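You operate a simulated robot arm through the tools that you are given. There is no shell and no other tool. Be economical: measure what you need, move in short steps, check, and stop when the job is done.

Carry out the task below with a simulated robot arm. There is one attempt and no reset: what you move stays moved.

TASK
In the card rack, move the power board to slot 3; the alarm board goes in bag 1.
Fine: pushed home; leave the spare in bag 2; shut the rack bar again. Where these are worked on the way, their far stop is far enough and under half their travel is too little: rack bar.

The check looks at the end state, three seconds after you hand in, the way a careful person would. Anything else that was tipped, shoved, dropped, spilled or broken makes it a failure.

THE ROBOT
A 6-joint arm with a two-finger gripper on a trunk, on a base that drives. Base frame: it is fixed to the floor where the robot stands at the start and does not move with it; the origin is under the middle of the robot, x ahead of it, y to its left, z up; the surface under the hand at the start is at about z = 880. Readings come in mm, rad, newtons and seconds.
With the tool pointing down near the work surface it reaches from about 140 to 840 mm from the robot's upright axis, wherever it stands. Its first joint turns from -2.897 to 2.897 rad. Places, roughly: bag 1 [400, -400, 900]; rack bar [500, -200, 1000]; slot 3 of the card rack [500, -100, 900]. Payload 1.66 kg.
Tool frame: the origin (TCP) lies between the finger pads and is the grasp point; the fingertips stand 16 mm ahead of it; z points along the fingers, y is the line along which they close. The gripper opens to 111 mm. The gripper's body begins 104 mm behind the TCP.
Orientation is that of the tool frame in the base frame, as a unit quaternion [w, x, y, z]. With the fingers straight down and closing along the base's y, the tool's x points along the base's -x, its y along +y and its z along -z.

THE INTERFACE
- The arm moves only by the tool apply_moves. Its argument "increments" is a list of rows, each a list of 7 numbers: the finger opening in mm, from 0 to 111, then the shift along the tool's x, y, z in units of 400 mm (1.0 is 400 mm), then the turn, a rotation vector about the tool's x, y, z in units of 180 degrees (1.0 is 180 degrees). In form: [[grip, tx, ty, tz, wx, wy, wz], ...]. A call has 1 to 12 rows; each row is the pose to reach, as a shift and turn from the pose commanded when the call began, along the tool's axes at that moment. A call with a number of a shift or a turn outside -1 to 1 is refused whole. A row lasts 0.2 s, in which the tool goes at most 50 mm and 0.15 rad; a call with a longer step from one row to the next is refused whole, and so is a gripper value outside its range. Where a pose cannot be reached the arm comes as near as it can. A force on the tool above 40 N (or 10 N above the force at the start of the call, whichever is more), or a blocked arm, ends the call early, and 0.2 s more pass. The fingers move at their own pace and stop on an object; they squeeze with about 23 N. The grip force told is the motor's: it shows also when the fingers shut on nothing. Time passes only in rows, and 0.2 s behind the last, so rows that repeat a pose let the fingers close. The reply holds the time, the measured pose of the TCP, the force on the tool along the base axes, the opening and the grip force, in the units named above and with some noise, with the torque about the TCP (base axes, N m) and any sound that the robot's microphone picked up.
- Cameras (640 x 400 px; columns grow to the right, rows downward): "scene" is now at [27, 119.9, 1537.9]; the picture's right is [-0.79, -0.61, 0.00], its down [-0.34, 0.45, -0.83] and it looks along [0.50, -0.65, -0.56] (base axes); focal length 288 px, centre (320, 200). "wrist" rides on the gripper at [70, 14, -143] in the tool frame; the picture's right is [-0.19, 0.98, 0.00], its down [-0.87, -0.17, -0.47] and it looks along [-0.46, -0.09, 0.88] (tool axes); focal length 230 px, centre (320, 200). There is no depth. A picture from a camera that has moved, and an enlarged one, comes with that camera's place and axes in the base frame and with its lens. The place of the scene camera against the robot may be out by one fixed shift of up to 12 mm in any direction.
- camera(camera): a new picture of that camera. It takes no simulated time.
- move_column(by): slides the trunk up (or, below 0, down) by that many mm; the arm and the scene camera ride with it, the base frame stays. It gives what a move gives, with no picture.
- drive_base(legs): drives the robot by 1 to 6 legs, each [ahead, left, turn to the left] in mm, mm and rad, along the robot's own axes; the way and the turn of a leg run together, so that a leg with both is an arc; at most 1500 mm and 3.142 rad a leg. The arm and the cameras ride along, it lands a little off, and it stops where it bumps. It gives what a move gives.
- head_to(pan, tilt): turns the head with the scene camera to pan (to the left, within 2.094 rad either way) and tilt (down, from -0.506 to 1.204), counted from straight ahead of the robot. It gives what a move gives.
- inspect(camera, box): a new picture of the part [left, top, right, bottom] of that camera's present view, enlarged. It takes no simulated time.
- job_done(): hands the job in; it is judged then, once.

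Work in short steps. Places have to be worked out from the pictures, the camera data and where the tool is seen: move nearer, look again, correct. Check each grasp and each placing, and mend what went wrong. You have 120 turns and 90 pictures in all, those below and enlarged ones among them. Open the gripper and draw the arm clear of the work before you hand the job in, unless the task says otherwise; then end with one line.

The tools are called after "Request:" as a command line: name --pt "numbers of a row" for each row, then --argument value for the rest, lists and objects as JSON in quotes. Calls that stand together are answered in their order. apply_moves: Moves the arm, as the interface text tells. Its arguments: {"type":"object","properties":{"increments":{"type":"array","items":{"type":"array","items":{"type":"number"}}}},"required":["increments"]} The other tools are called the same way: move_column (by) slides the trunk up or down; drive_base (legs) drives the base; head_to (pan, tilt) turns the head that bears the scene camera; camera (camera) takes a picture; inspect (camera, box) takes an enlarged picture of a part of a camera's view; job_done () hands the job in.

At the start:

```text
clock: 0.0
position: [443.2, -266.9, 1352.8]
orientation: [0.0, 0.0, 1.0, 0.001]
force: [-0.4, 0.0, 0.4]
moment: [0.04, -0.02, 0.01]
gripper_width: 110.9
gripper_force: 0.0
trunk travel left (down, up): [-125.0, 465.0]
robot x, y, heading: [-1.4, 1.3, 0.001]
head pan, tilt: [-0.913, 0.6]
```

scene: 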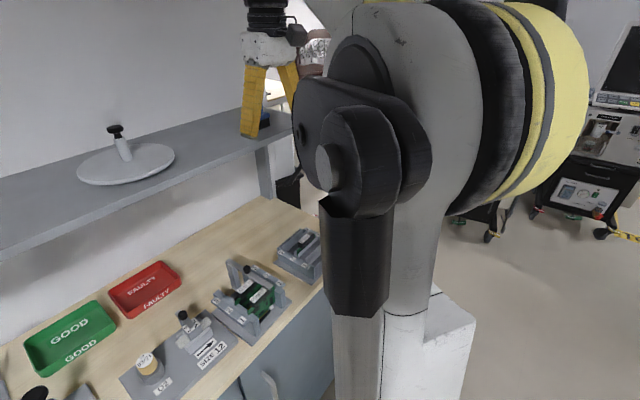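
wrist: 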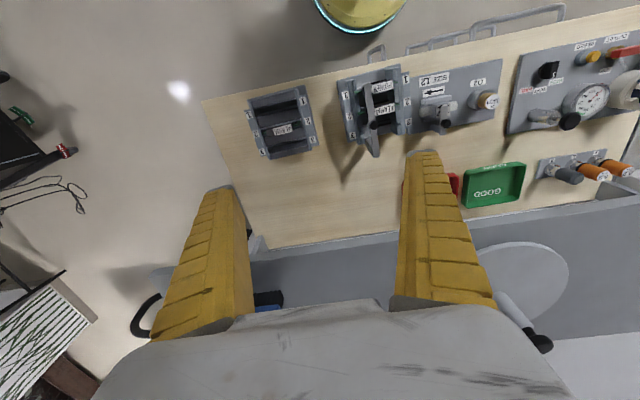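

The rack and bag holder show in the wrist view but small; I enlarge both.

Request:
inspect --camera "wrist" --box '[230, 50, 430, 175]'

Request:
inspect --camera "scene" --box '[190, 210, 350, 350]'

```text
3.20 times, centred on (330, 112) of wrist
camera zoom: at [371.8, -253.9, 1495.2], right [0.19, 0.98, 0.0], down [0.87, -0.17, 0.47], along [0.46, -0.09, -0.88], focal length 736 px, centre (288, 480)
```

zoom: 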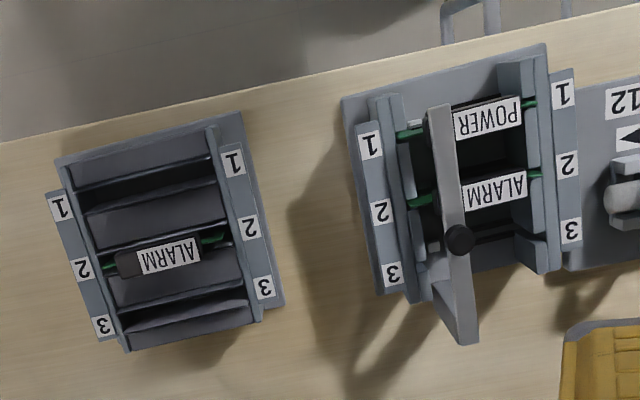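

```text
2.86 times, centred on (270, 280) of scene
camera zoom: at [27.0, 119.9, 1537.9], right [-0.79, -0.61, 0.0], down [-0.34, 0.45, -0.83], along [0.5, -0.65, -0.56], focal length 824 px, centre (463, -29)
```

zoom: 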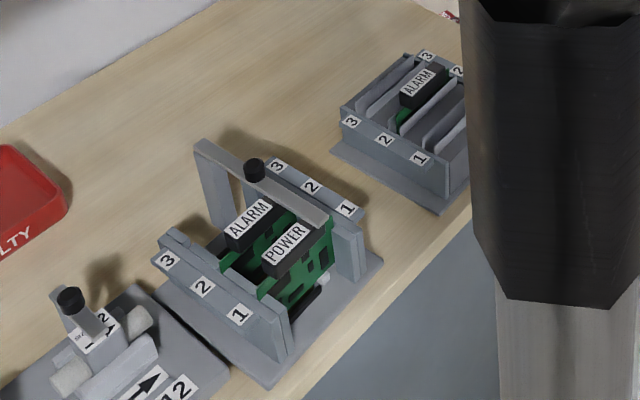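

The rack sits near (450,-150) and the bag holder near (450,-365). I lower the wrist camera toward the rack to measure it.

Request:
apply_moves --pt "110 0.03 0.058 0.0625 0 0 0" --pt "110 0.06 0.116 0.125 0 0 0" --pt "110 0.09 0.174 0.1875 0 0 0" --pt "110 0.12 0.232 0.25 0 0 0" --pt "110 0.15 0.29 0.3125 0 0 0" --pt "110 0.18 0.3475 0.375 0 0 0"

Request:
camera --camera "wrist"

Request:
camera --camera "scene"

```text
clock: 1.4
position: [368.2, -128.8, 1204.4]
orientation: [0.0, 0.001, 1.0, 0.0]
force: [0.8, 0.1, -0.2]
moment: [0.0, 0.02, 0.0]
gripper_width: 110.2
gripper_force: 0.2
trunk travel left (down, up): [-125.0, 465.0]
robot x, y, heading: [-1.4, -0.3, -0.0]
head pan, tilt: [-0.913, 0.6]
```

```text
85 pictures are left
camera wrist: at [298.5, -115.1, 1347.5], right [0.19, 0.98, 0.0], down [0.87, -0.17, 0.47], along [0.46, -0.09, -0.88], focal length 230 px, centre (320, 200)
```

wrist: 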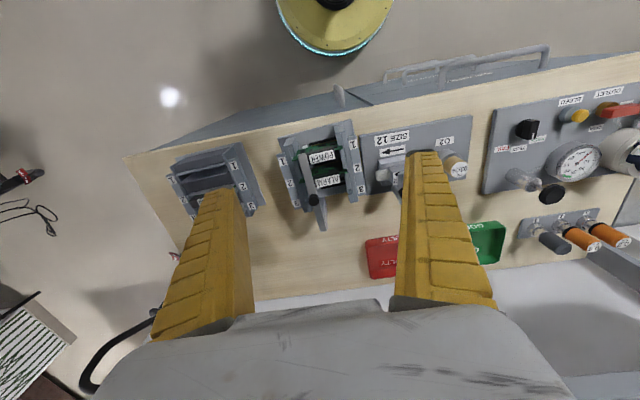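

```text
84 pictures are left
camera scene: at [26.7, 120.2, 1537.9], right [-0.79, -0.61, 0.0], down [-0.34, 0.45, -0.83], along [0.5, -0.65, -0.56], focal length 288 px, centre (320, 200)
```

scene: 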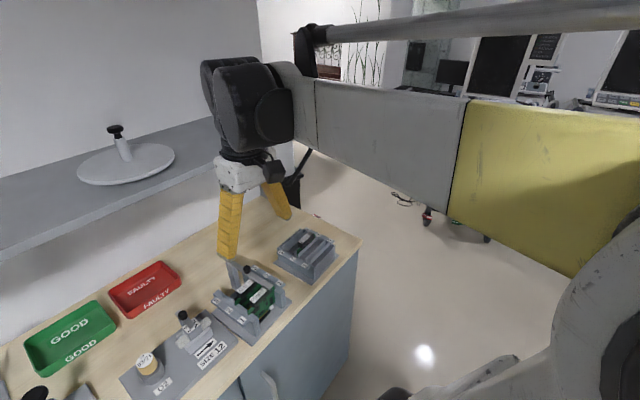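

Now both rack and bags are unobstructed in both views; I zoom in on each.

Request:
inspect --camera "wrist" --box '[264, 110, 376, 240]'

Request:
inspect --camera "scene" --box '[200, 220, 350, 350]'

Request:
inspect --camera "wrist" --box '[150, 130, 280, 230]'

```text
3.08 times, centred on (320, 175) of wrist
camera zoom: at [298.5, -115.1, 1347.5], right [0.19, 0.98, 0.0], down [0.87, -0.17, 0.47], along [0.46, -0.09, -0.88], focal length 708 px, centre (320, 277)
```

zoom: 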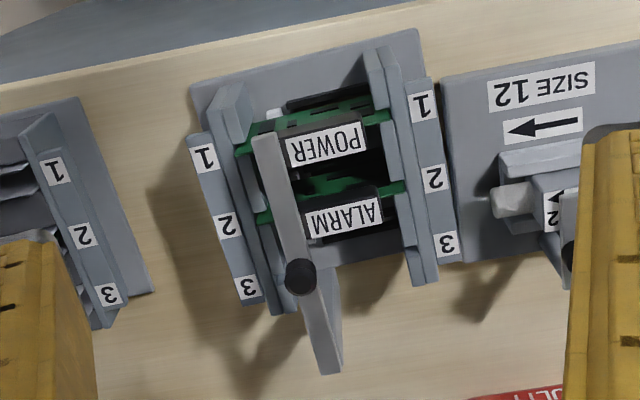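

```text
3.08 times, centred on (275, 285) of scene
camera zoom: at [26.7, 120.2, 1537.9], right [-0.79, -0.61, 0.0], down [-0.34, 0.45, -0.83], along [0.5, -0.65, -0.56], focal length 887 px, centre (458, -62)
```

zoom: 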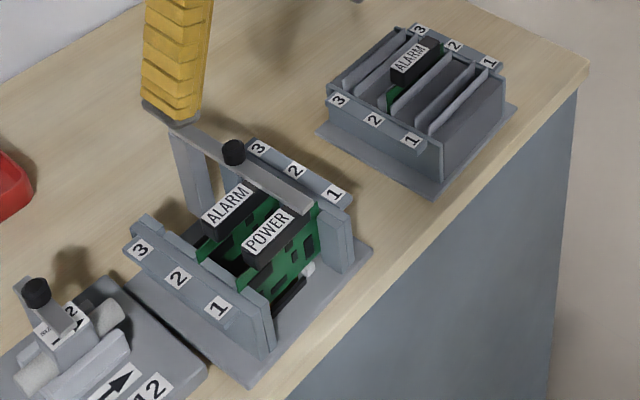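

```text
4.00 times, centred on (215, 180) of wrist
camera zoom: at [298.5, -115.1, 1347.5], right [0.19, 0.98, 0.0], down [0.87, -0.17, 0.47], along [0.46, -0.09, -0.88], focal length 920 px, centre (740, 280)
```

zoom: 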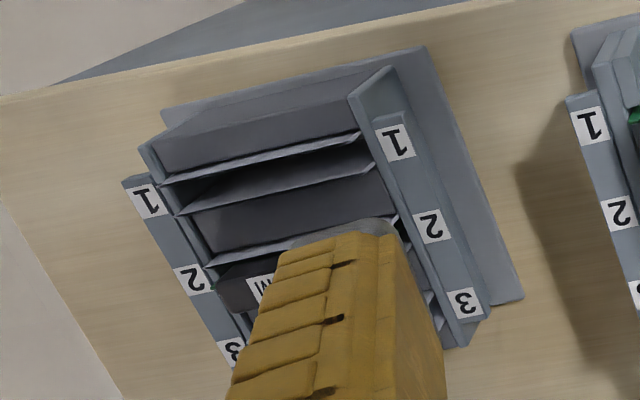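

The bar runs from about (402,-170) to a post at about (548,-155), with the knob near (478,-162,985). I look closely at the post and bar to see how it is hinged.

Request:
inspect --camera "scene" --box '[236, 245, 306, 290]'

Request:
inspect --camera "wrist" --box '[290, 140, 350, 235]'

```text
8.89 times, centred on (271, 268) of scene
camera zoom: at [26.7, 120.2, 1537.9], right [-0.79, -0.61, 0.0], down [-0.34, 0.45, -0.83], along [0.5, -0.65, -0.56], focal length 2562 px, centre (756, -400)
```

zoom: 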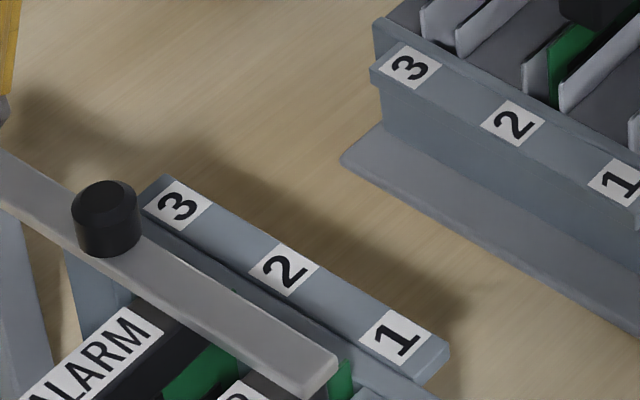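

```text
4.21 times, centred on (320, 188) of wrist
camera zoom: at [298.5, -115.1, 1347.5], right [0.19, 0.98, 0.0], down [0.87, -0.17, 0.47], along [0.46, -0.09, -0.88], focal length 969 px, centre (320, 253)
```

zoom: 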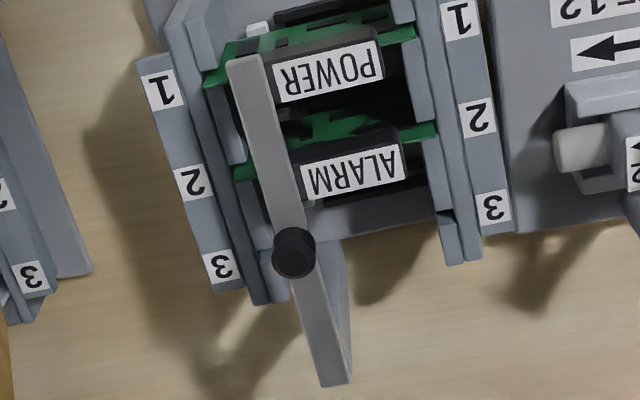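

The hinge sense is unclear, so I'll grip the knob and test gently. First I hover over it, at about (478,-162,1060).

Request:
apply_moves --pt "60 -0.055 -0.0166 0.072 0 0 0" --pt "60 -0.11 -0.0332 0.144 0 0 0" --pt "60 -0.165 -0.05 0.216 0 0 0" --pt "60 -0.22 -0.0664 0.288 0 0 0" --pt "60 -0.275 -0.083 0.36 0 0 0"

Request:
camera --camera "wrist"

Request:
inspect --camera "scene" --box '[190, 200, 350, 320]'

```text
clock: 2.6
position: [481.1, -161.4, 1059.3]
orientation: [0.001, 0.0, 1.0, 0.0]
force: [-0.7, 0.0, 0.0]
moment: [0.04, -0.03, -0.02]
gripper_width: 62.0
gripper_force: 1.1
trunk travel left (down, up): [-125.0, 465.0]
robot x, y, heading: [-2.8, -1.3, -0.0]
head pan, tilt: [-0.913, 0.6]
```

```text
78 pictures are left
camera wrist: at [411.7, -148.1, 1200.4], right [0.19, 0.98, 0.0], down [0.87, -0.17, 0.47], along [0.46, -0.09, -0.88], focal length 230 px, centre (320, 200)
```

wrist: 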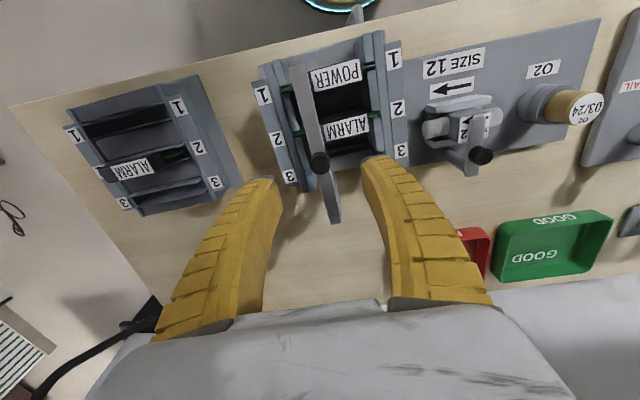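

```text
3.33 times, centred on (270, 260) of scene
camera zoom: at [27.7, 119.7, 1537.9], right [-0.79, -0.61, 0.0], down [-0.35, 0.45, -0.83], along [0.5, -0.65, -0.56], focal length 961 px, centre (487, 0)
```

zoom: 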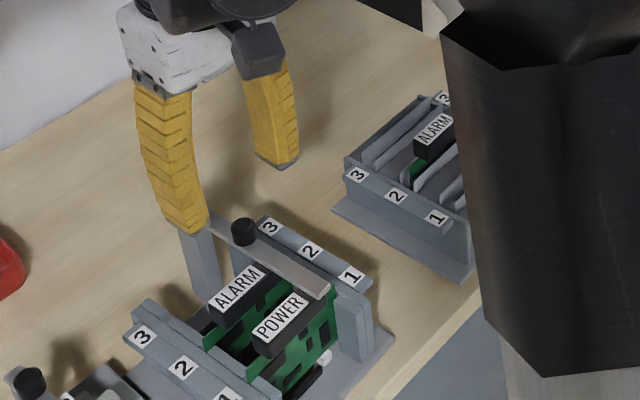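

The knob is right beneath the TCP, top perhaps z≈985–1005. I descend to z≈1015 and re-measure.

Request:
apply_moves --pt "60 0 -0.004 0.055 0 0 0" --pt "60 0 -0.004 0.11 0 0 0"

Request:
inspect --camera "wrist" --box '[220, 60, 420, 240]'

Request:
inspect --camera "scene" --box '[200, 220, 300, 300]'

```text
clock: 3.2
position: [480.3, -163.3, 1014.2]
orientation: [0.0, 0.0, 1.0, 0.0]
force: [-0.2, -0.3, 0.7]
moment: [0.0, 0.02, -0.02]
gripper_width: 62.2
gripper_force: 1.2
trunk travel left (down, up): [-125.0, 465.0]
robot x, y, heading: [3.1, -0.3, 0.001]
head pan, tilt: [-0.913, 0.6]
```

```text
2.22 times, centred on (320, 150) of wrist
camera zoom: at [410.7, -149.9, 1157.0], right [0.19, 0.98, 0.0], down [0.87, -0.17, 0.47], along [0.46, -0.09, -0.88], focal length 511 px, centre (320, 311)
```

zoom: 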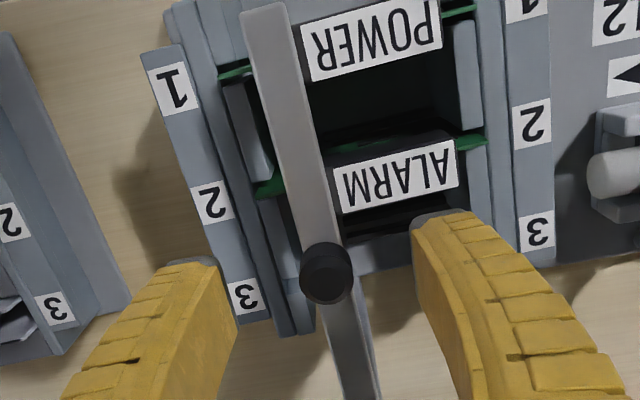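

```text
5.00 times, centred on (250, 260) of scene
camera zoom: at [27.4, 119.8, 1537.9], right [-0.79, -0.61, 0.0], down [-0.35, 0.45, -0.83], along [0.5, -0.65, -0.56], focal length 1441 px, centre (670, -100)
```

zoom: 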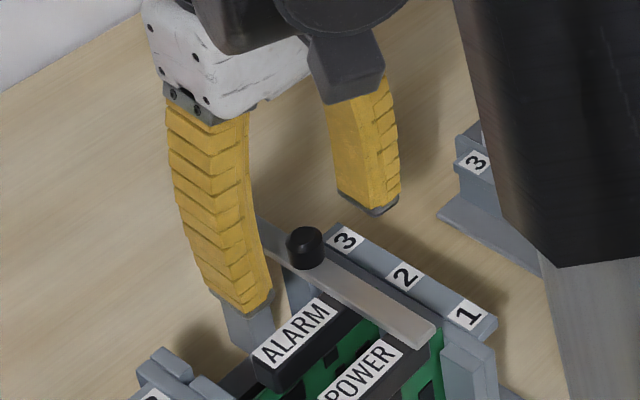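

Knob top lies around z≈995, about 17 mm wide. I lower to z≈992 and close on it.

Request:
apply_moves --pt "60 0.006 0.004 0.055 0 0 0" --pt "30 0.006 0.004 0.055 0 0 0" --pt "0 0.006 0.004 0.055 0 0 0" --pt "0 0.006 0.004 0.055 0 0 0"

Request:
inspect --camera "wrist" --box '[220, 60, 420, 240]'

Request:
inspect --camera "scene" --box '[200, 220, 300, 300]'

```text
clock: 4.2
position: [479.1, -160.8, 992.8]
orientation: [0.0, 0.0, 1.0, 0.0]
force: [8.6, 4.9, 3.3]
moment: [0.02, -0.21, 0.33]
gripper_width: 11.7
gripper_force: 22.7
trunk travel left (down, up): [-125.0, 465.0]
robot x, y, heading: [-0.8, 4.0, -0.003]
head pan, tilt: [-0.913, 0.6]
```

```text
2.22 times, centred on (320, 150) of wrist
camera zoom: at [409.5, -147.8, 1135.3], right [0.19, 0.98, 0.0], down [0.87, -0.17, 0.47], along [0.46, -0.09, -0.88], focal length 511 px, centre (320, 311)
```

zoom: 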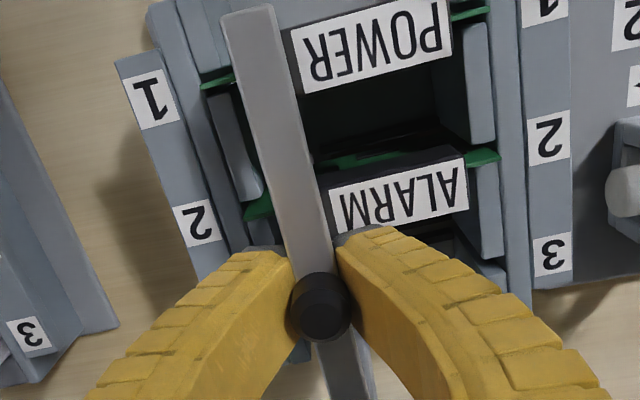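

```text
5.00 times, centred on (250, 260) of scene
camera zoom: at [27.8, 120.7, 1537.9], right [-0.79, -0.61, 0.0], down [-0.35, 0.45, -0.83], along [0.5, -0.65, -0.56], focal length 1441 px, centre (670, -100)
```

zoom: 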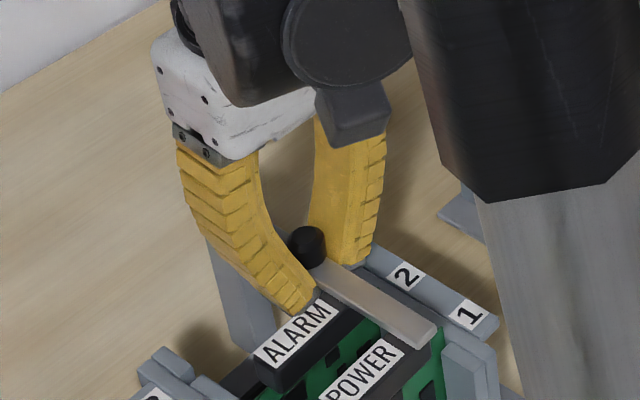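

The fingers hold the bar at its knob (11.7 mm). I test a small lift and read force.

Request:
apply_moves --pt "0 0 0 -0.015 0 0 0" --pt "0 0 0 -0.03 0 0 0" --pt "0 0 0 -0.03 0 0 0"

Request:
inspect --camera "scene" --box '[200, 220, 300, 300]'

```text
clock: 5.0
position: [478.7, -161.5, 1003.7]
orientation: [-0.001, 0.0, 1.0, 0.0]
force: [2.2, -1.6, 0.5]
moment: [-0.05, 0.02, -0.04]
gripper_width: 6.8
gripper_force: 22.8
trunk travel left (down, up): [-125.0, 465.0]
robot x, y, heading: [-0.8, 1.3, -0.005]
head pan, tilt: [-0.913, 0.6]
```

```text
5.00 times, centred on (250, 260) of scene
camera zoom: at [28.0, 119.4, 1537.9], right [-0.79, -0.61, 0.0], down [-0.35, 0.45, -0.82], along [0.5, -0.65, -0.57], focal length 1441 px, centre (670, -100)
```

zoom: 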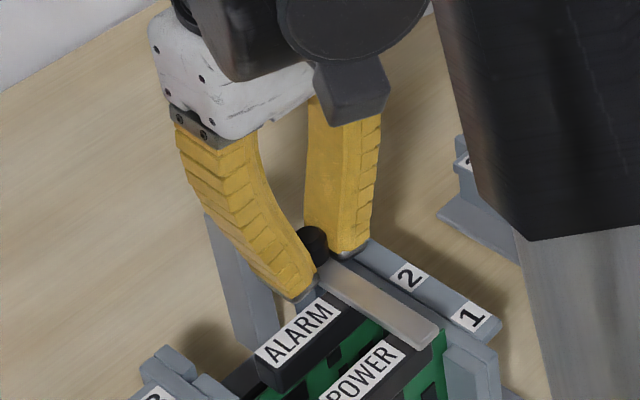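

The fingers slipped (6.8 mm); the knob seems farther along +x than thought. Look with the wrist camera.

Request:
inspect --camera "wrist" --box '[220, 60, 420, 240]'

```text
2.22 times, centred on (320, 150) of wrist
camera zoom: at [408.9, -149.4, 1146.7], right [0.19, 0.98, 0.0], down [0.87, -0.17, 0.47], along [0.46, -0.09, -0.88], focal length 511 px, centre (320, 311)
```

zoom: 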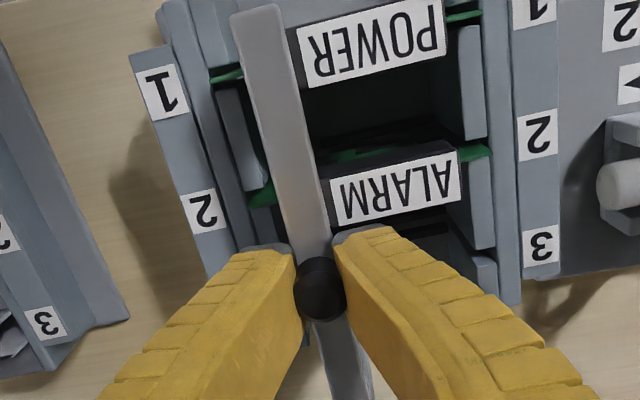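

I open the fingers and look again to judge where the knob is relative to the tips.

Request:
apply_moves --pt "40 0 0 0 0 0 0" --pt "40 0 0 0 0 0 0"

Request:
inspect --camera "scene" --box '[215, 225, 275, 285]'

Request:
inspect --camera "wrist" --box '[270, 130, 370, 230]'

```text
clock: 5.6
position: [478.7, -161.6, 1004.8]
orientation: [0.0, 0.0, 1.0, 0.0]
force: [-0.1, 0.2, -0.3]
moment: [-0.01, 0.0, 0.01]
gripper_width: 42.3
gripper_force: 1.7
trunk travel left (down, up): [-125.0, 465.0]
robot x, y, heading: [-2.4, -2.9, 0.0]
head pan, tilt: [-0.913, 0.6]
```

```text
6.67 times, centred on (245, 255) of scene
camera zoom: at [27.0, 119.9, 1538.0], right [-0.79, -0.61, 0.0], down [-0.34, 0.45, -0.83], along [0.5, -0.65, -0.56], focal length 1922 px, centre (820, -167)
```

zoom: 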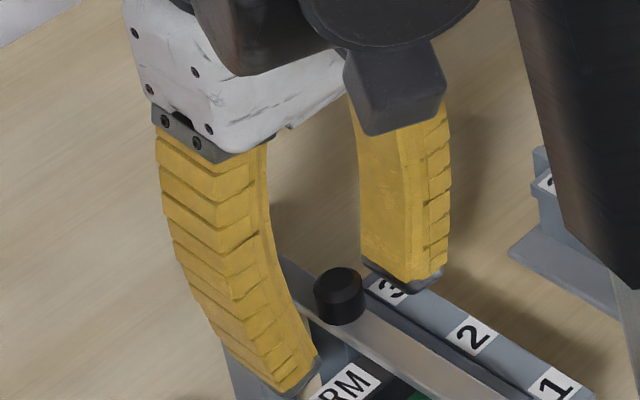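

```text
4.00 times, centred on (320, 180) of wrist
camera zoom: at [408.3, -148.8, 1147.1], right [0.19, 0.98, 0.0], down [0.87, -0.17, 0.47], along [0.46, -0.09, -0.88], focal length 920 px, centre (320, 280)
```

zoom: 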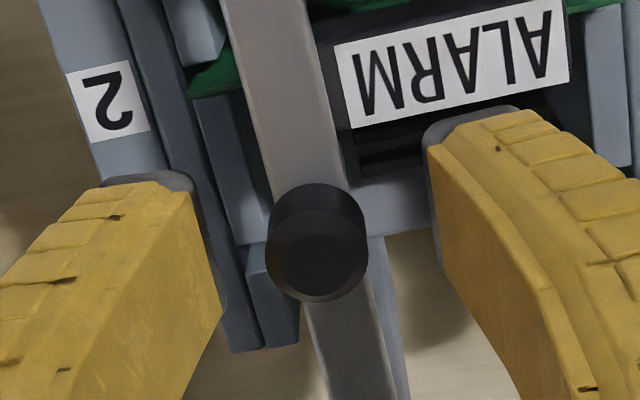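

Apparent size change puts the knob top at about (486,-164,983); the fingers were too high. I go down to z≈978 at x=487 and grip again.

Request:
apply_moves --pt "40 -0.021 -0.004 0.03 0 0 0" --pt "40 -0.021 -0.004 0.066 0 0 0" --pt "10 -0.021 -0.004 0.066 0 0 0" --pt "10 -0.021 -0.004 0.066 0 0 0"

Request:
inspect --camera "scene" --box '[215, 225, 275, 285]'

```text
clock: 6.6
position: [485.8, -163.5, 978.6]
orientation: [0.0, -0.001, 1.0, 0.001]
force: [-1.0, -0.6, 0.8]
moment: [-0.02, -0.03, 0.0]
gripper_width: 13.4
gripper_force: 2.3
trunk travel left (down, up): [-125.0, 465.0]
robot x, y, heading: [3.4, 2.6, -0.001]
head pan, tilt: [-0.913, 0.6]
```

```text
6.67 times, centred on (245, 255) of scene
camera zoom: at [27.0, 119.9, 1537.9], right [-0.79, -0.61, 0.0], down [-0.34, 0.45, -0.83], along [0.5, -0.65, -0.56], focal length 1922 px, centre (820, -167)
```

zoom: 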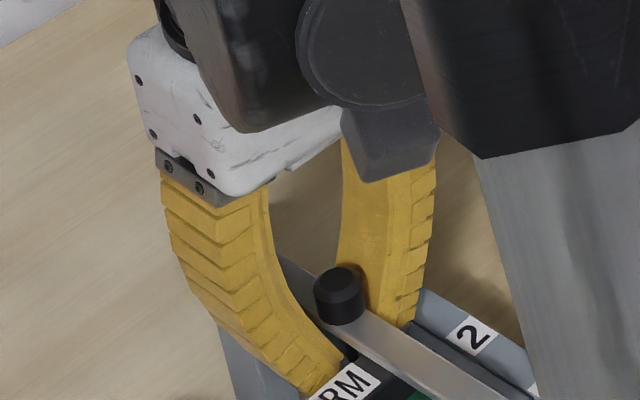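

Tips straddle the bar now without contact; I close fully, then test a 6 mm lift.

Request:
apply_moves --pt "0 0 0 0 0 0 0" --pt "0 0 0 0 0 0 0" --pt "0 0 0 0 0 0 0"

Request:
apply_moves --pt "0 0 0 -0.01 0 0 0" --pt "0 0 0 -0.02 0 0 0" --pt "0 0 0 -0.02 0 0 0"

Request:
inspect --camera "scene" --box '[215, 225, 275, 285]'

```text
clock: 7.4
position: [488.4, -163.5, 978.0]
orientation: [-0.001, 0.0, 1.0, -0.001]
force: [-3.3, 1.3, -0.1]
moment: [-0.06, 0.07, 0.11]
gripper_width: 6.0
gripper_force: 22.7
trunk travel left (down, up): [-125.0, 465.0]
robot x, y, heading: [-0.2, -1.2, -0.003]
head pan, tilt: [-0.913, 0.6]
```

```text
clock: 8.2
position: [487.0, -164.0, 985.1]
orientation: [0.0, 0.0, 1.0, 0.0]
force: [-2.6, 1.3, -21.1]
moment: [0.01, 0.07, 0.15]
gripper_width: 6.1
gripper_force: 23.1
trunk travel left (down, up): [-125.0, 465.0]
robot x, y, heading: [2.4, -1.8, 0.003]
head pan, tilt: [-0.913, 0.6]
```

```text
6.67 times, centred on (245, 255) of scene
camera zoom: at [28.2, 119.5, 1537.9], right [-0.79, -0.61, 0.0], down [-0.35, 0.45, -0.82], along [0.5, -0.65, -0.57], focal length 1922 px, centre (820, -167)
```

zoom: 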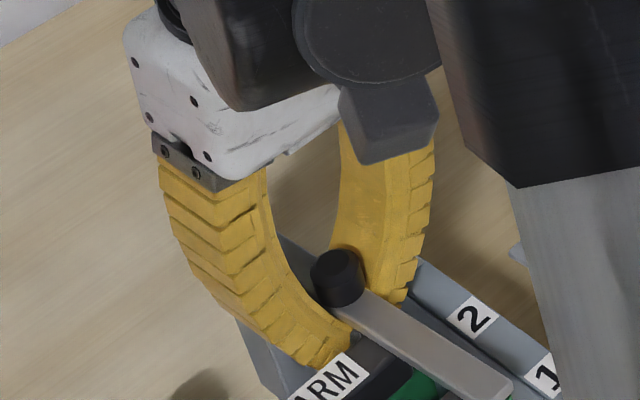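

Lifting is resisted (−21 N) and the bar did not rise, so it likely swings about the post. I go back down and test a small sideways push toward −y.

Request:
apply_moves --pt "0 0 0 0.02 0 0 0" --pt "0 0 -0.0125 0.02 0 0 0" --pt "0 0 -0.025 0.02 0 0 0"

Request:
inspect --camera "scene" --box '[215, 225, 305, 305]'

```text
clock: 9.0
position: [486.3, -172.3, 979.0]
orientation: [-0.001, 0.0, 1.0, 0.0]
force: [-2.3, 1.5, -21.9]
moment: [0.01, 0.06, 0.12]
gripper_width: 6.0
gripper_force: 23.3
trunk travel left (down, up): [-125.0, 465.0]
robot x, y, heading: [2.4, 2.6, 0.003]
head pan, tilt: [-0.913, 0.6]
```

```text
5.00 times, centred on (260, 265) of scene
camera zoom: at [28.1, 119.6, 1537.9], right [-0.79, -0.61, 0.0], down [-0.35, 0.45, -0.82], along [0.5, -0.65, -0.57], focal length 1441 px, centre (620, -125)
```

zoom: 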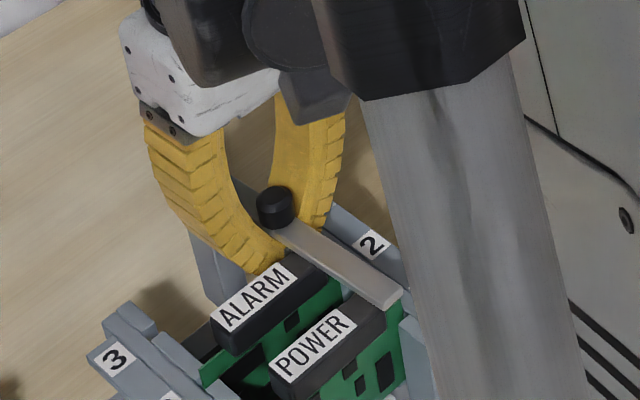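

The y motion met almost no force, so I check in the wrist view whether the bar moved.

Request:
inspect --camera "wrist" --box '[220, 40, 420, 240]'

```text
2.00 times, centred on (320, 140) of wrist
camera zoom: at [416.5, -159.7, 1121.1], right [0.19, 0.98, 0.0], down [0.87, -0.17, 0.47], along [0.46, -0.09, -0.88], focal length 460 px, centre (320, 320)
```

zoom: 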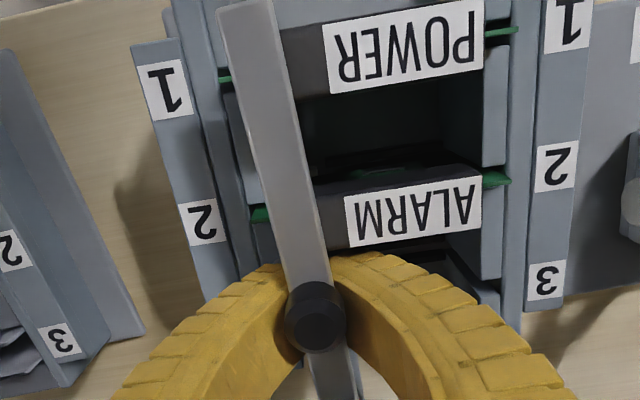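

The bar did swing toward −y (gap to the labels grew): it turns about the post near (558,-161). I follow the arc with matching yaw, half of the way first.

Request:
apply_moves --pt "0 -0.0048 -0.023 0.002 0 0 -0.0446" --pt "0 -0.0125 -0.045 0.002 0 0 -0.0892" --pt "0 -0.023 -0.066 0.002 0 0 -0.1338" --pt "0 -0.036 -0.0853 0.002 0 0 -0.1784" --pt "0 -0.0515 -0.1028 0.002 0 0 -0.223"

Request:
camera --camera "wrist"

Request:
camera --camera "scene"

```text
clock: 10.2
position: [506.0, -212.9, 977.4]
orientation: [0.0, -0.345, 0.939, 0.0]
force: [-1.9, 1.4, -16.2]
moment: [-0.14, 0.15, 0.16]
gripper_width: 6.0
gripper_force: 23.2
trunk travel left (down, up): [-125.0, 465.0]
robot x, y, heading: [-1.9, 4.1, -0.0]
head pan, tilt: [-0.913, 0.6]
```

```text
64 pictures are left
camera wrist: at [444.2, -249.0, 1119.7], right [-0.49, 0.87, 0.0], down [0.77, 0.43, 0.47], along [0.41, 0.23, -0.88], focal length 230 px, centre (320, 200)
```

wrist: 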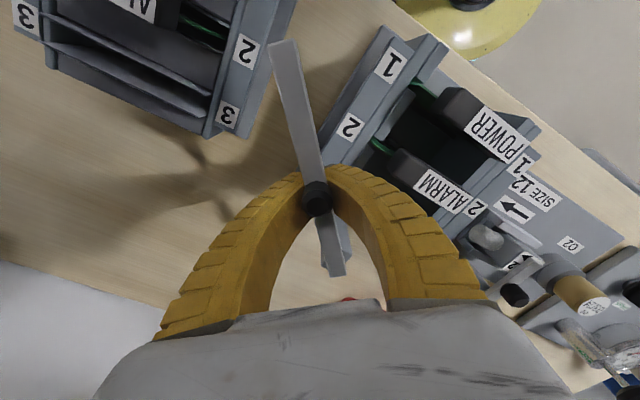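

```text
63 pictures are left
camera scene: at [27.9, 119.7, 1537.9], right [-0.79, -0.61, 0.0], down [-0.35, 0.45, -0.83], along [0.5, -0.65, -0.56], focal length 288 px, centre (320, 200)
```

scene: 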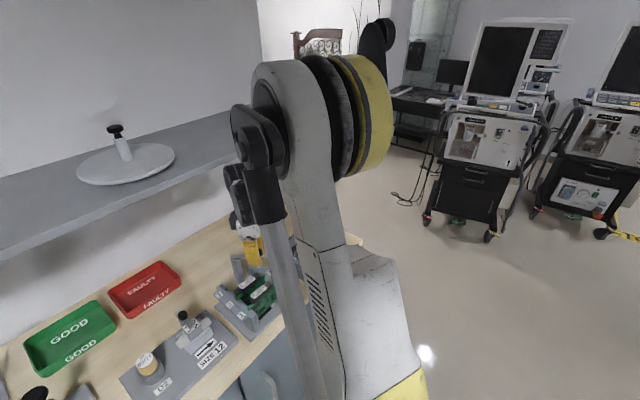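

The bar follows well. I continue the arc to about 90°.

Request:
apply_moves --pt "0 -0.0036 -0.0231 0.002 0 0 -0.0446" --pt "0 -0.0102 -0.0456 0.002 0 0 -0.0892" --pt "0 -0.0196 -0.0669 0.002 0 0 -0.1338" --pt "0 -0.0318 -0.0869 0.002 0 0 -0.1784" --pt "0 -0.0463 -0.1052 0.002 0 0 -0.223" --pt "0 -0.0633 -0.1213 0.002 0 0 -0.2676"

Request:
camera --camera "wrist"

```text
clock: 11.6
position: [540.5, -231.6, 974.1]
orientation: [0.003, -0.696, 0.718, -0.004]
force: [4.4, -3.0, -9.1]
moment: [-0.03, 0.08, -0.28]
gripper_width: 6.3
gripper_force: 23.2
trunk travel left (down, up): [-125.0, 465.0]
robot x, y, heading: [-1.6, -0.2, -0.0]
head pan, tilt: [-0.913, 0.6]
```

```text
62 pictures are left
camera wrist: at [523.7, -302.2, 1118.4], right [-0.98, 0.22, -0.01], down [0.19, 0.86, 0.47], along [0.11, 0.46, -0.88], focal length 230 px, centre (320, 200)
```

wrist: 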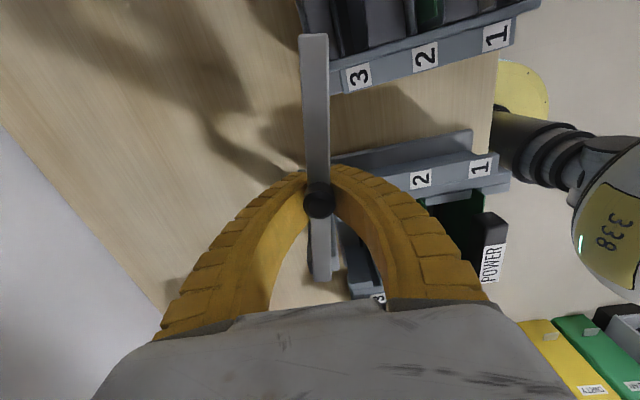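

The bar stands at roughly 80° and the tool lags the command, which suggests the far stop. I repeat the pose to read the settled force.

Request:
apply_moves --pt "0 0 0 0 0 0 0" --pt "0 0 0 0 0 0 0"

```text
clock: 12.2
position: [540.4, -232.5, 974.6]
orientation: [0.004, -0.697, 0.717, -0.004]
force: [0.7, -0.5, -12.3]
moment: [-0.09, 0.08, -0.07]
gripper_width: 5.9
gripper_force: 23.0
trunk travel left (down, up): [-125.0, 465.0]
robot x, y, heading: [0.5, -4.4, 0.001]
head pan, tilt: [-0.913, 0.6]
```

No residual force; I nudge 10 mm farther in +x to see if it really is the stop.

Request:
apply_moves --pt "0 0 -0.0125 0 0 0 0" --pt "0 0 -0.025 0 0 0 0" --pt "0 0 -0.025 0 0 0 0"

```text
clock: 13.0
position: [542.3, -232.1, 975.4]
orientation: [0.005, -0.695, 0.719, -0.006]
force: [0.9, 0.0, -13.5]
moment: [-0.04, 0.03, -0.05]
gripper_width: 6.0
gripper_force: 22.7
trunk travel left (down, up): [-125.0, 465.0]
robot x, y, heading: [1.5, 1.6, 0.001]
head pan, tilt: [-0.913, 0.6]
```

I release the bar and lift away, then check where it stays.

Request:
apply_moves --pt "40 0 0 0 0 0 0" --pt "40 0 0 0 0 0 0" --pt "40 0 0 -0.05 0 0 0" --pt "40 0 0 -0.15 0 0 0" --pt "40 0 0 -0.25 0 0 0"

Request:
camera --camera "wrist"

```text
clock: 14.0
position: [535.9, -226.0, 1002.5]
orientation: [0.0, -0.694, 0.72, -0.002]
force: [0.8, 0.4, -0.1]
moment: [0.0, 0.02, -0.01]
gripper_width: 42.5
gripper_force: 1.9
trunk travel left (down, up): [-125.0, 465.0]
robot x, y, heading: [-1.9, -0.9, 0.0]
head pan, tilt: [-0.913, 0.6]
stopped in row 5: the force on the tool passed its limit at 75 N (the readings are from after the stop); the commanded pose is now the measured one
```

```text
61 pictures are left
camera wrist: at [519.7, -296.3, 1145.6], right [-0.97, 0.23, 0.0], down [0.2, 0.86, 0.47], along [0.11, 0.46, -0.88], focal length 230 px, centre (320, 200)
```

wrist: 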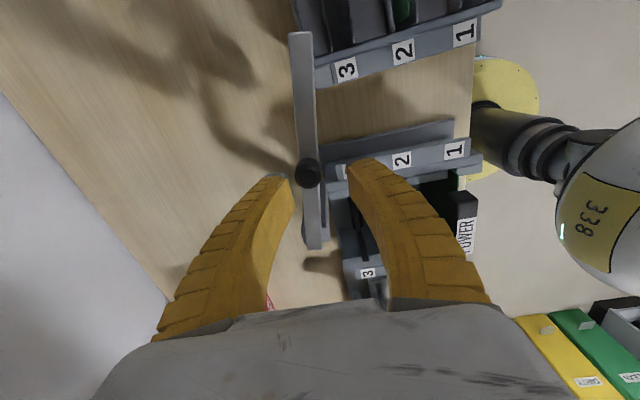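

A 75 N contact on lifting: probably the gripper or wrist met the shelf. I look with the scene camera before any further move.

Request:
camera --camera "scene"

Request:
inspect --camera "scene" --box '[190, 90, 330, 310]'

```text
60 pictures are left
camera scene: at [19.2, 122.2, 1540.8], right [-0.79, -0.61, 0.0], down [-0.34, 0.45, -0.83], along [0.51, -0.66, -0.56], focal length 288 px, centre (320, 200)
```

scene: 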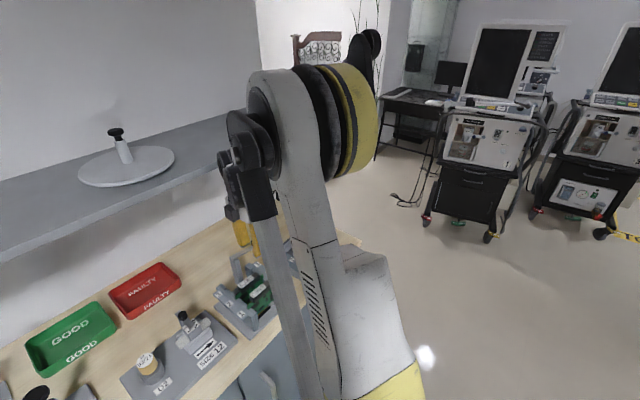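

```text
1.82 times, centred on (260, 200) of scene
camera zoom: at [19.2, 122.2, 1540.8], right [-0.79, -0.61, 0.0], down [-0.34, 0.45, -0.83], along [0.51, -0.66, -0.56], focal length 524 px, centre (429, 200)
```

zoom: 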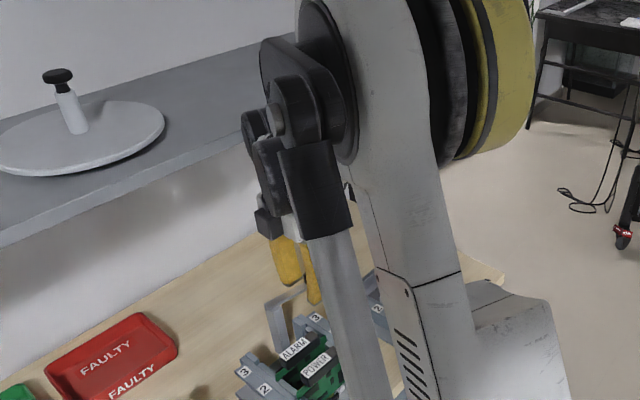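

The wrist seems to be caught against the shelf front. I ease 8 mm toward −x, rise a little to clear the knob, then pull back in −x before rising further.

Request:
apply_moves --pt "50 0 0.02 0 0 0 0" --pt "50 0 0.02 -0.02 0 0 0" --pt "50 0 0.02 -0.04 0 0 0"

```text
clock: 14.8
position: [536.0, -228.8, 1013.2]
orientation: [0.0, -0.694, 0.72, 0.001]
force: [-0.5, 0.3, 0.3]
moment: [0.01, -0.03, 0.02]
gripper_width: 52.0
gripper_force: 1.4
trunk travel left (down, up): [-125.0, 465.0]
robot x, y, heading: [3.7, -1.2, -0.001]
head pan, tilt: [-0.913, 0.6]
```

Clear now and no force; I pull back 100 mm in −x, then up.

Request:
apply_moves --pt "60 0 0.08 0 0 0 0" --pt "60 0 0.16 0 0 0 0" --pt "60 0 0.25 -0.02 0 0 0" --pt "60 0 0.25 -0.1 0 0 0"

Request:
camera --camera "wrist"

Request:
camera --camera "scene"

```text
clock: 15.8
position: [436.4, -225.7, 1054.4]
orientation: [-0.001, -0.694, 0.72, 0.001]
force: [0.2, 0.4, 0.7]
moment: [0.03, -0.05, 0.03]
gripper_width: 61.8
gripper_force: 1.7
trunk travel left (down, up): [-125.0, 465.0]
robot x, y, heading: [-1.3, -3.4, -0.002]
head pan, tilt: [-0.913, 0.6]
```

```text
58 pictures are left
camera wrist: at [419.7, -295.7, 1196.8], right [-0.97, 0.23, 0.0], down [0.2, 0.86, 0.47], along [0.1, 0.46, -0.88], focal length 230 px, centre (320, 200)
```

wrist: 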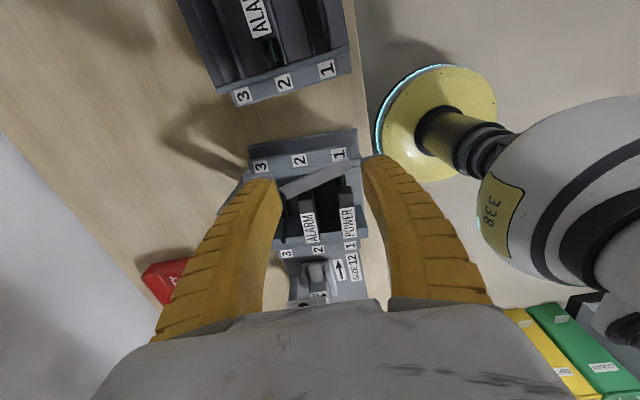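

```text
57 pictures are left
camera scene: at [27.7, 119.1, 1538.0], right [-0.79, -0.61, 0.0], down [-0.34, 0.45, -0.83], along [0.5, -0.65, -0.56], focal length 288 px, centre (320, 200)
```

scene: 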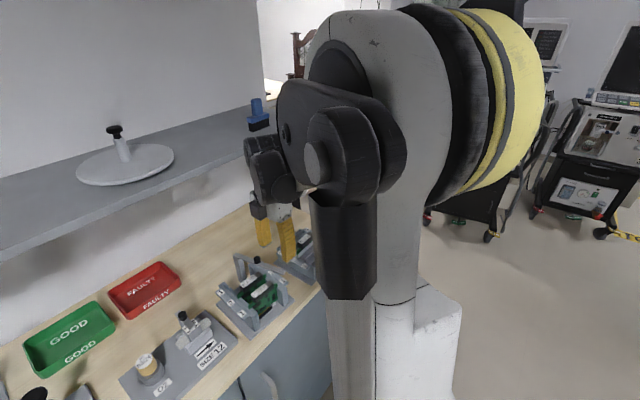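

The knob was caught when I pulled back, so the bar is dragged back to about 17°. I'll redo it with closed fingers pushing behind the knob; first I return to yaw 0 above the rack on the +y side of the knob.

Request:
apply_moves --pt "60 -0.0175 -0.0095 -0.02 0 0 0.0446" --pt "60 -0.035 -0.019 -0.02 0 0 0.0892" --pt "60 -0.0526 -0.0284 -0.02 0 0 0.1338" --pt "60 -0.07 -0.0378 -0.02 0 0 0.1784" --pt "60 -0.0877 -0.0473 -0.02 0 0 0.223" --pt "60 -0.105 -0.0567 -0.02 0 0 0.2676" --pt "60 -0.123 -0.066 -0.02 0 0 0.3122" --pt "60 -0.14 -0.0756 -0.02 0 0 0.3568" --pt "60 -0.158 -0.085 -0.02 0 0 0.4014" --pt "0 -0.175 -0.0945 -0.02 0 0 0.446" --pt "0 -0.193 -0.104 -0.02 0 0 0.489"

Request:
camera --camera "wrist"

Request:
inspect --camera "scene" --box '[200, 200, 330, 320]'

```text
clock: 18.2
position: [481.9, -150.2, 1062.2]
orientation: [-0.001, 0.002, 1.0, 0.0]
force: [-0.7, 0.3, 1.5]
moment: [-0.01, -0.04, 0.01]
gripper_width: 0.0
gripper_force: 22.9
trunk travel left (down, up): [-125.0, 465.0]
robot x, y, heading: [3.1, 0.9, -0.0]
head pan, tilt: [-0.913, 0.6]
```

```text
56 pictures are left
camera wrist: at [412.5, -136.7, 1204.2], right [0.19, 0.98, 0.0], down [0.87, -0.17, 0.47], along [0.46, -0.09, -0.88], focal length 230 px, centre (320, 200)
```

wrist: 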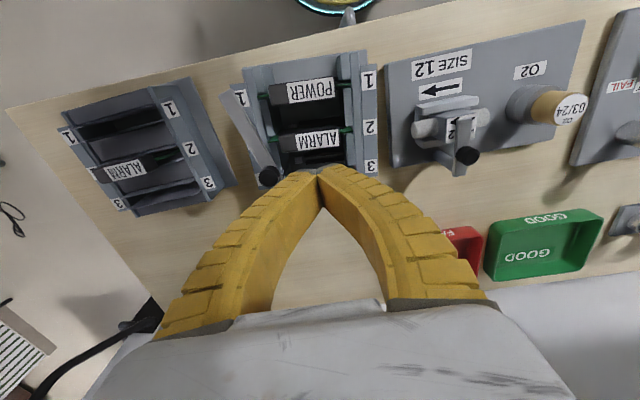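

```text
3.33 times, centred on (265, 260) of scene
camera zoom: at [28.4, 119.2, 1537.9], right [-0.79, -0.61, 0.0], down [-0.34, 0.45, -0.83], along [0.5, -0.65, -0.56], focal length 961 px, centre (503, 0)
```

zoom: 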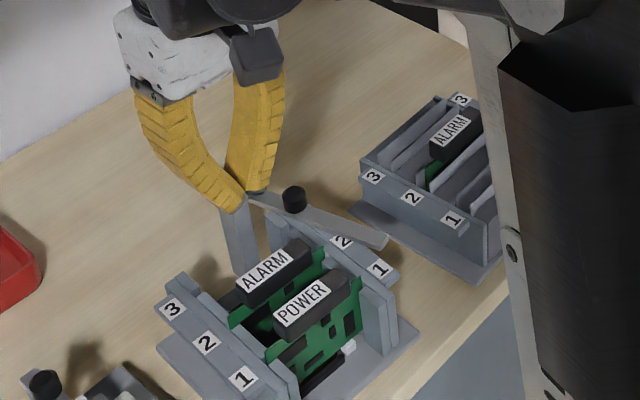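

The knob and bar positions no longer fit a pure swing: the rack labels shifted too, so the rack itself may have been dragged. I zoom in on the rack to measure this.

Request:
inspect --camera "wrist" --box '[210, 30, 410, 200]'

Request:
inspect --camera "scene" --box '[220, 235, 320, 335]'

```text
2.35 times, centred on (310, 115) of wrist
camera zoom: at [412.5, -136.7, 1204.2], right [0.19, 0.98, 0.0], down [0.87, -0.17, 0.47], along [0.46, -0.09, -0.88], focal length 541 px, centre (344, 400)
```

zoom: 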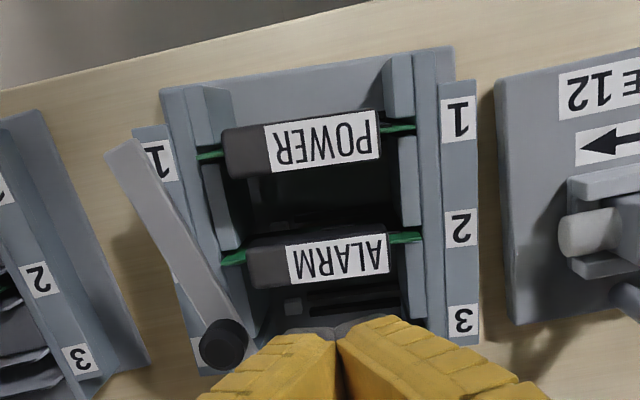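

```text
4.00 times, centred on (270, 285) of scene
camera zoom: at [28.4, 119.2, 1537.9], right [-0.79, -0.61, 0.0], down [-0.34, 0.45, -0.83], along [0.5, -0.65, -0.56], focal length 1153 px, centre (520, -140)
```

zoom: 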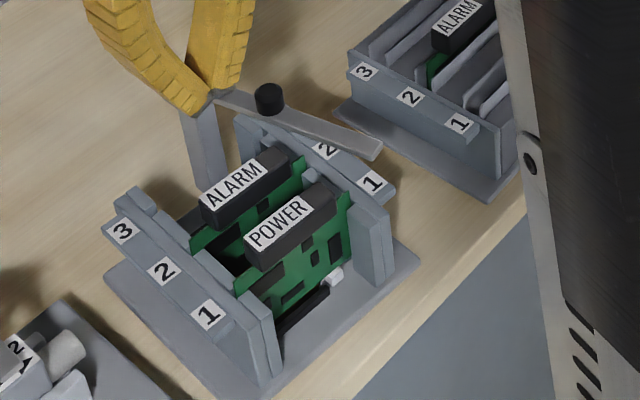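

The rack got dragged about 20 mm and 7° clockwise when I pulled back; it is upright with cards seated. I'll open the bar by pushing the knob with closed fingers; first I lower them just behind it on its +y side.

Request:
apply_moves --pt "0 -0.002 -0.03 0.05 0 0 -0.0446" --pt "0 -0.004 -0.055 0.1 0 0 -0.067" --pt "0 -0.004 -0.055 0.15 0 0 -0.067" --pt "0 -0.004 -0.055 0.195 0 0 -0.067"

Request:
inspect --camera "wrist" --box '[200, 60, 420, 240]'

```text
clock: 19.2
position: [481.6, -171.8, 995.2]
orientation: [0.002, -0.105, 0.995, -0.001]
force: [-0.9, -1.0, 37.6]
moment: [-0.76, -0.04, -0.02]
gripper_width: 0.0
gripper_force: 22.8
trunk travel left (down, up): [-125.0, 465.0]
robot x, y, heading: [-1.6, -0.7, -0.003]
head pan, tilt: [-0.913, 0.6]
stopped in row 4: the force on the tool passed its limit at 57 N (the readings are from after the stop); the commanded pose is now the measured one
```

```text
2.22 times, centred on (310, 150) of wrist
camera zoom: at [410.5, -173.5, 1137.6], right [-0.02, 1.0, 0.0], down [0.88, 0.02, 0.47], along [0.47, 0.01, -0.88], focal length 511 px, centre (342, 311)
```

zoom: 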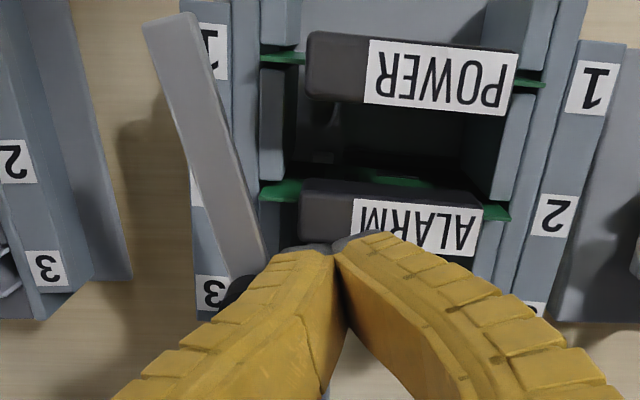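

The tips touched the alarm grip at z≈979, so everything stands ~20 mm higher than I assumed (knob top ≈1008). I raise to tips≈990 and push the knob along the arc.

Request:
apply_moves --pt "0 0 0 -0.024 0 0 0" --pt "0 0.0223 -0.0374 -0.024 0 0 0" --pt "0 0.0244 -0.0605 -0.024 0 0 0" --pt "0 0.0232 -0.0835 -0.024 0 0 -0.025" --pt "0 0.0193 -0.106 -0.024 0 0 -0.05" --pt "0 0.0123 -0.1283 -0.024 0 0 -0.075" --pt "0 0.0027 -0.1492 -0.024 0 0 -0.1"

Request:
camera --camera "wrist"

```text
clock: 20.8
position: [494.8, -230.1, 1004.1]
orientation: [0.0, -0.26, 0.966, 0.0]
force: [0.8, 0.3, 0.0]
moment: [0.02, -0.01, -0.02]
gripper_width: 0.0
gripper_force: 23.1
trunk travel left (down, up): [-125.0, 465.0]
robot x, y, heading: [2.5, 0.7, 0.001]
head pan, tilt: [-0.913, 0.6]
```

```text
51 pictures are left
camera wrist: at [427.1, -254.6, 1145.4], right [-0.33, 0.94, 0.0], down [0.83, 0.29, 0.47], along [0.45, 0.15, -0.88], focal length 230 px, centre (320, 200)
```

wrist: 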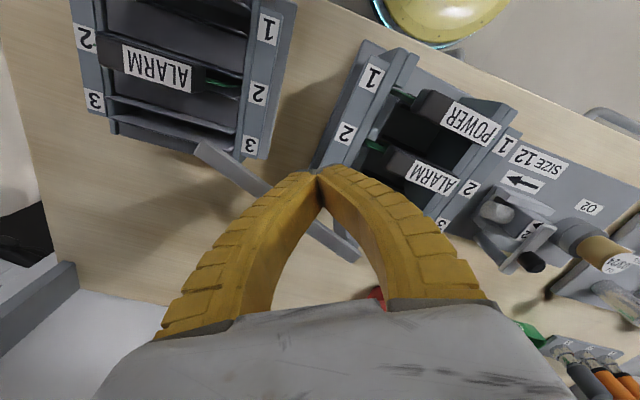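

The bar swings freely, now near 60°. I continue to about 80°.

Request:
apply_moves --pt "0 -0.0058 -0.0224 0 0 0 -0.025" --pt "0 -0.0144 -0.0439 0 0 0 -0.05" --pt "0 -0.0256 -0.064 0 0 0 -0.075"

Request:
camera --camera "wrist"

```text
clock: 21.6
position: [515.2, -248.1, 1002.1]
orientation: [0.001, -0.371, 0.928, -0.001]
force: [-8.7, 2.7, 0.9]
moment: [0.01, 0.01, 0.0]
gripper_width: 0.0
gripper_force: 23.0
trunk travel left (down, up): [-125.0, 465.0]
robot x, y, heading: [4.8, 1.5, -0.006]
head pan, tilt: [-0.913, 0.6]
```

```text
50 pictures are left
camera wrist: at [455.0, -286.3, 1144.8], right [-0.54, 0.84, 0.0], down [0.74, 0.48, 0.47], along [0.4, 0.25, -0.88], focal length 230 px, centre (320, 200)
```

wrist: 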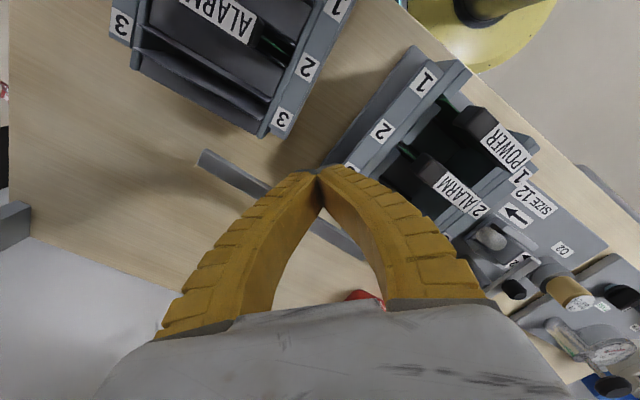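

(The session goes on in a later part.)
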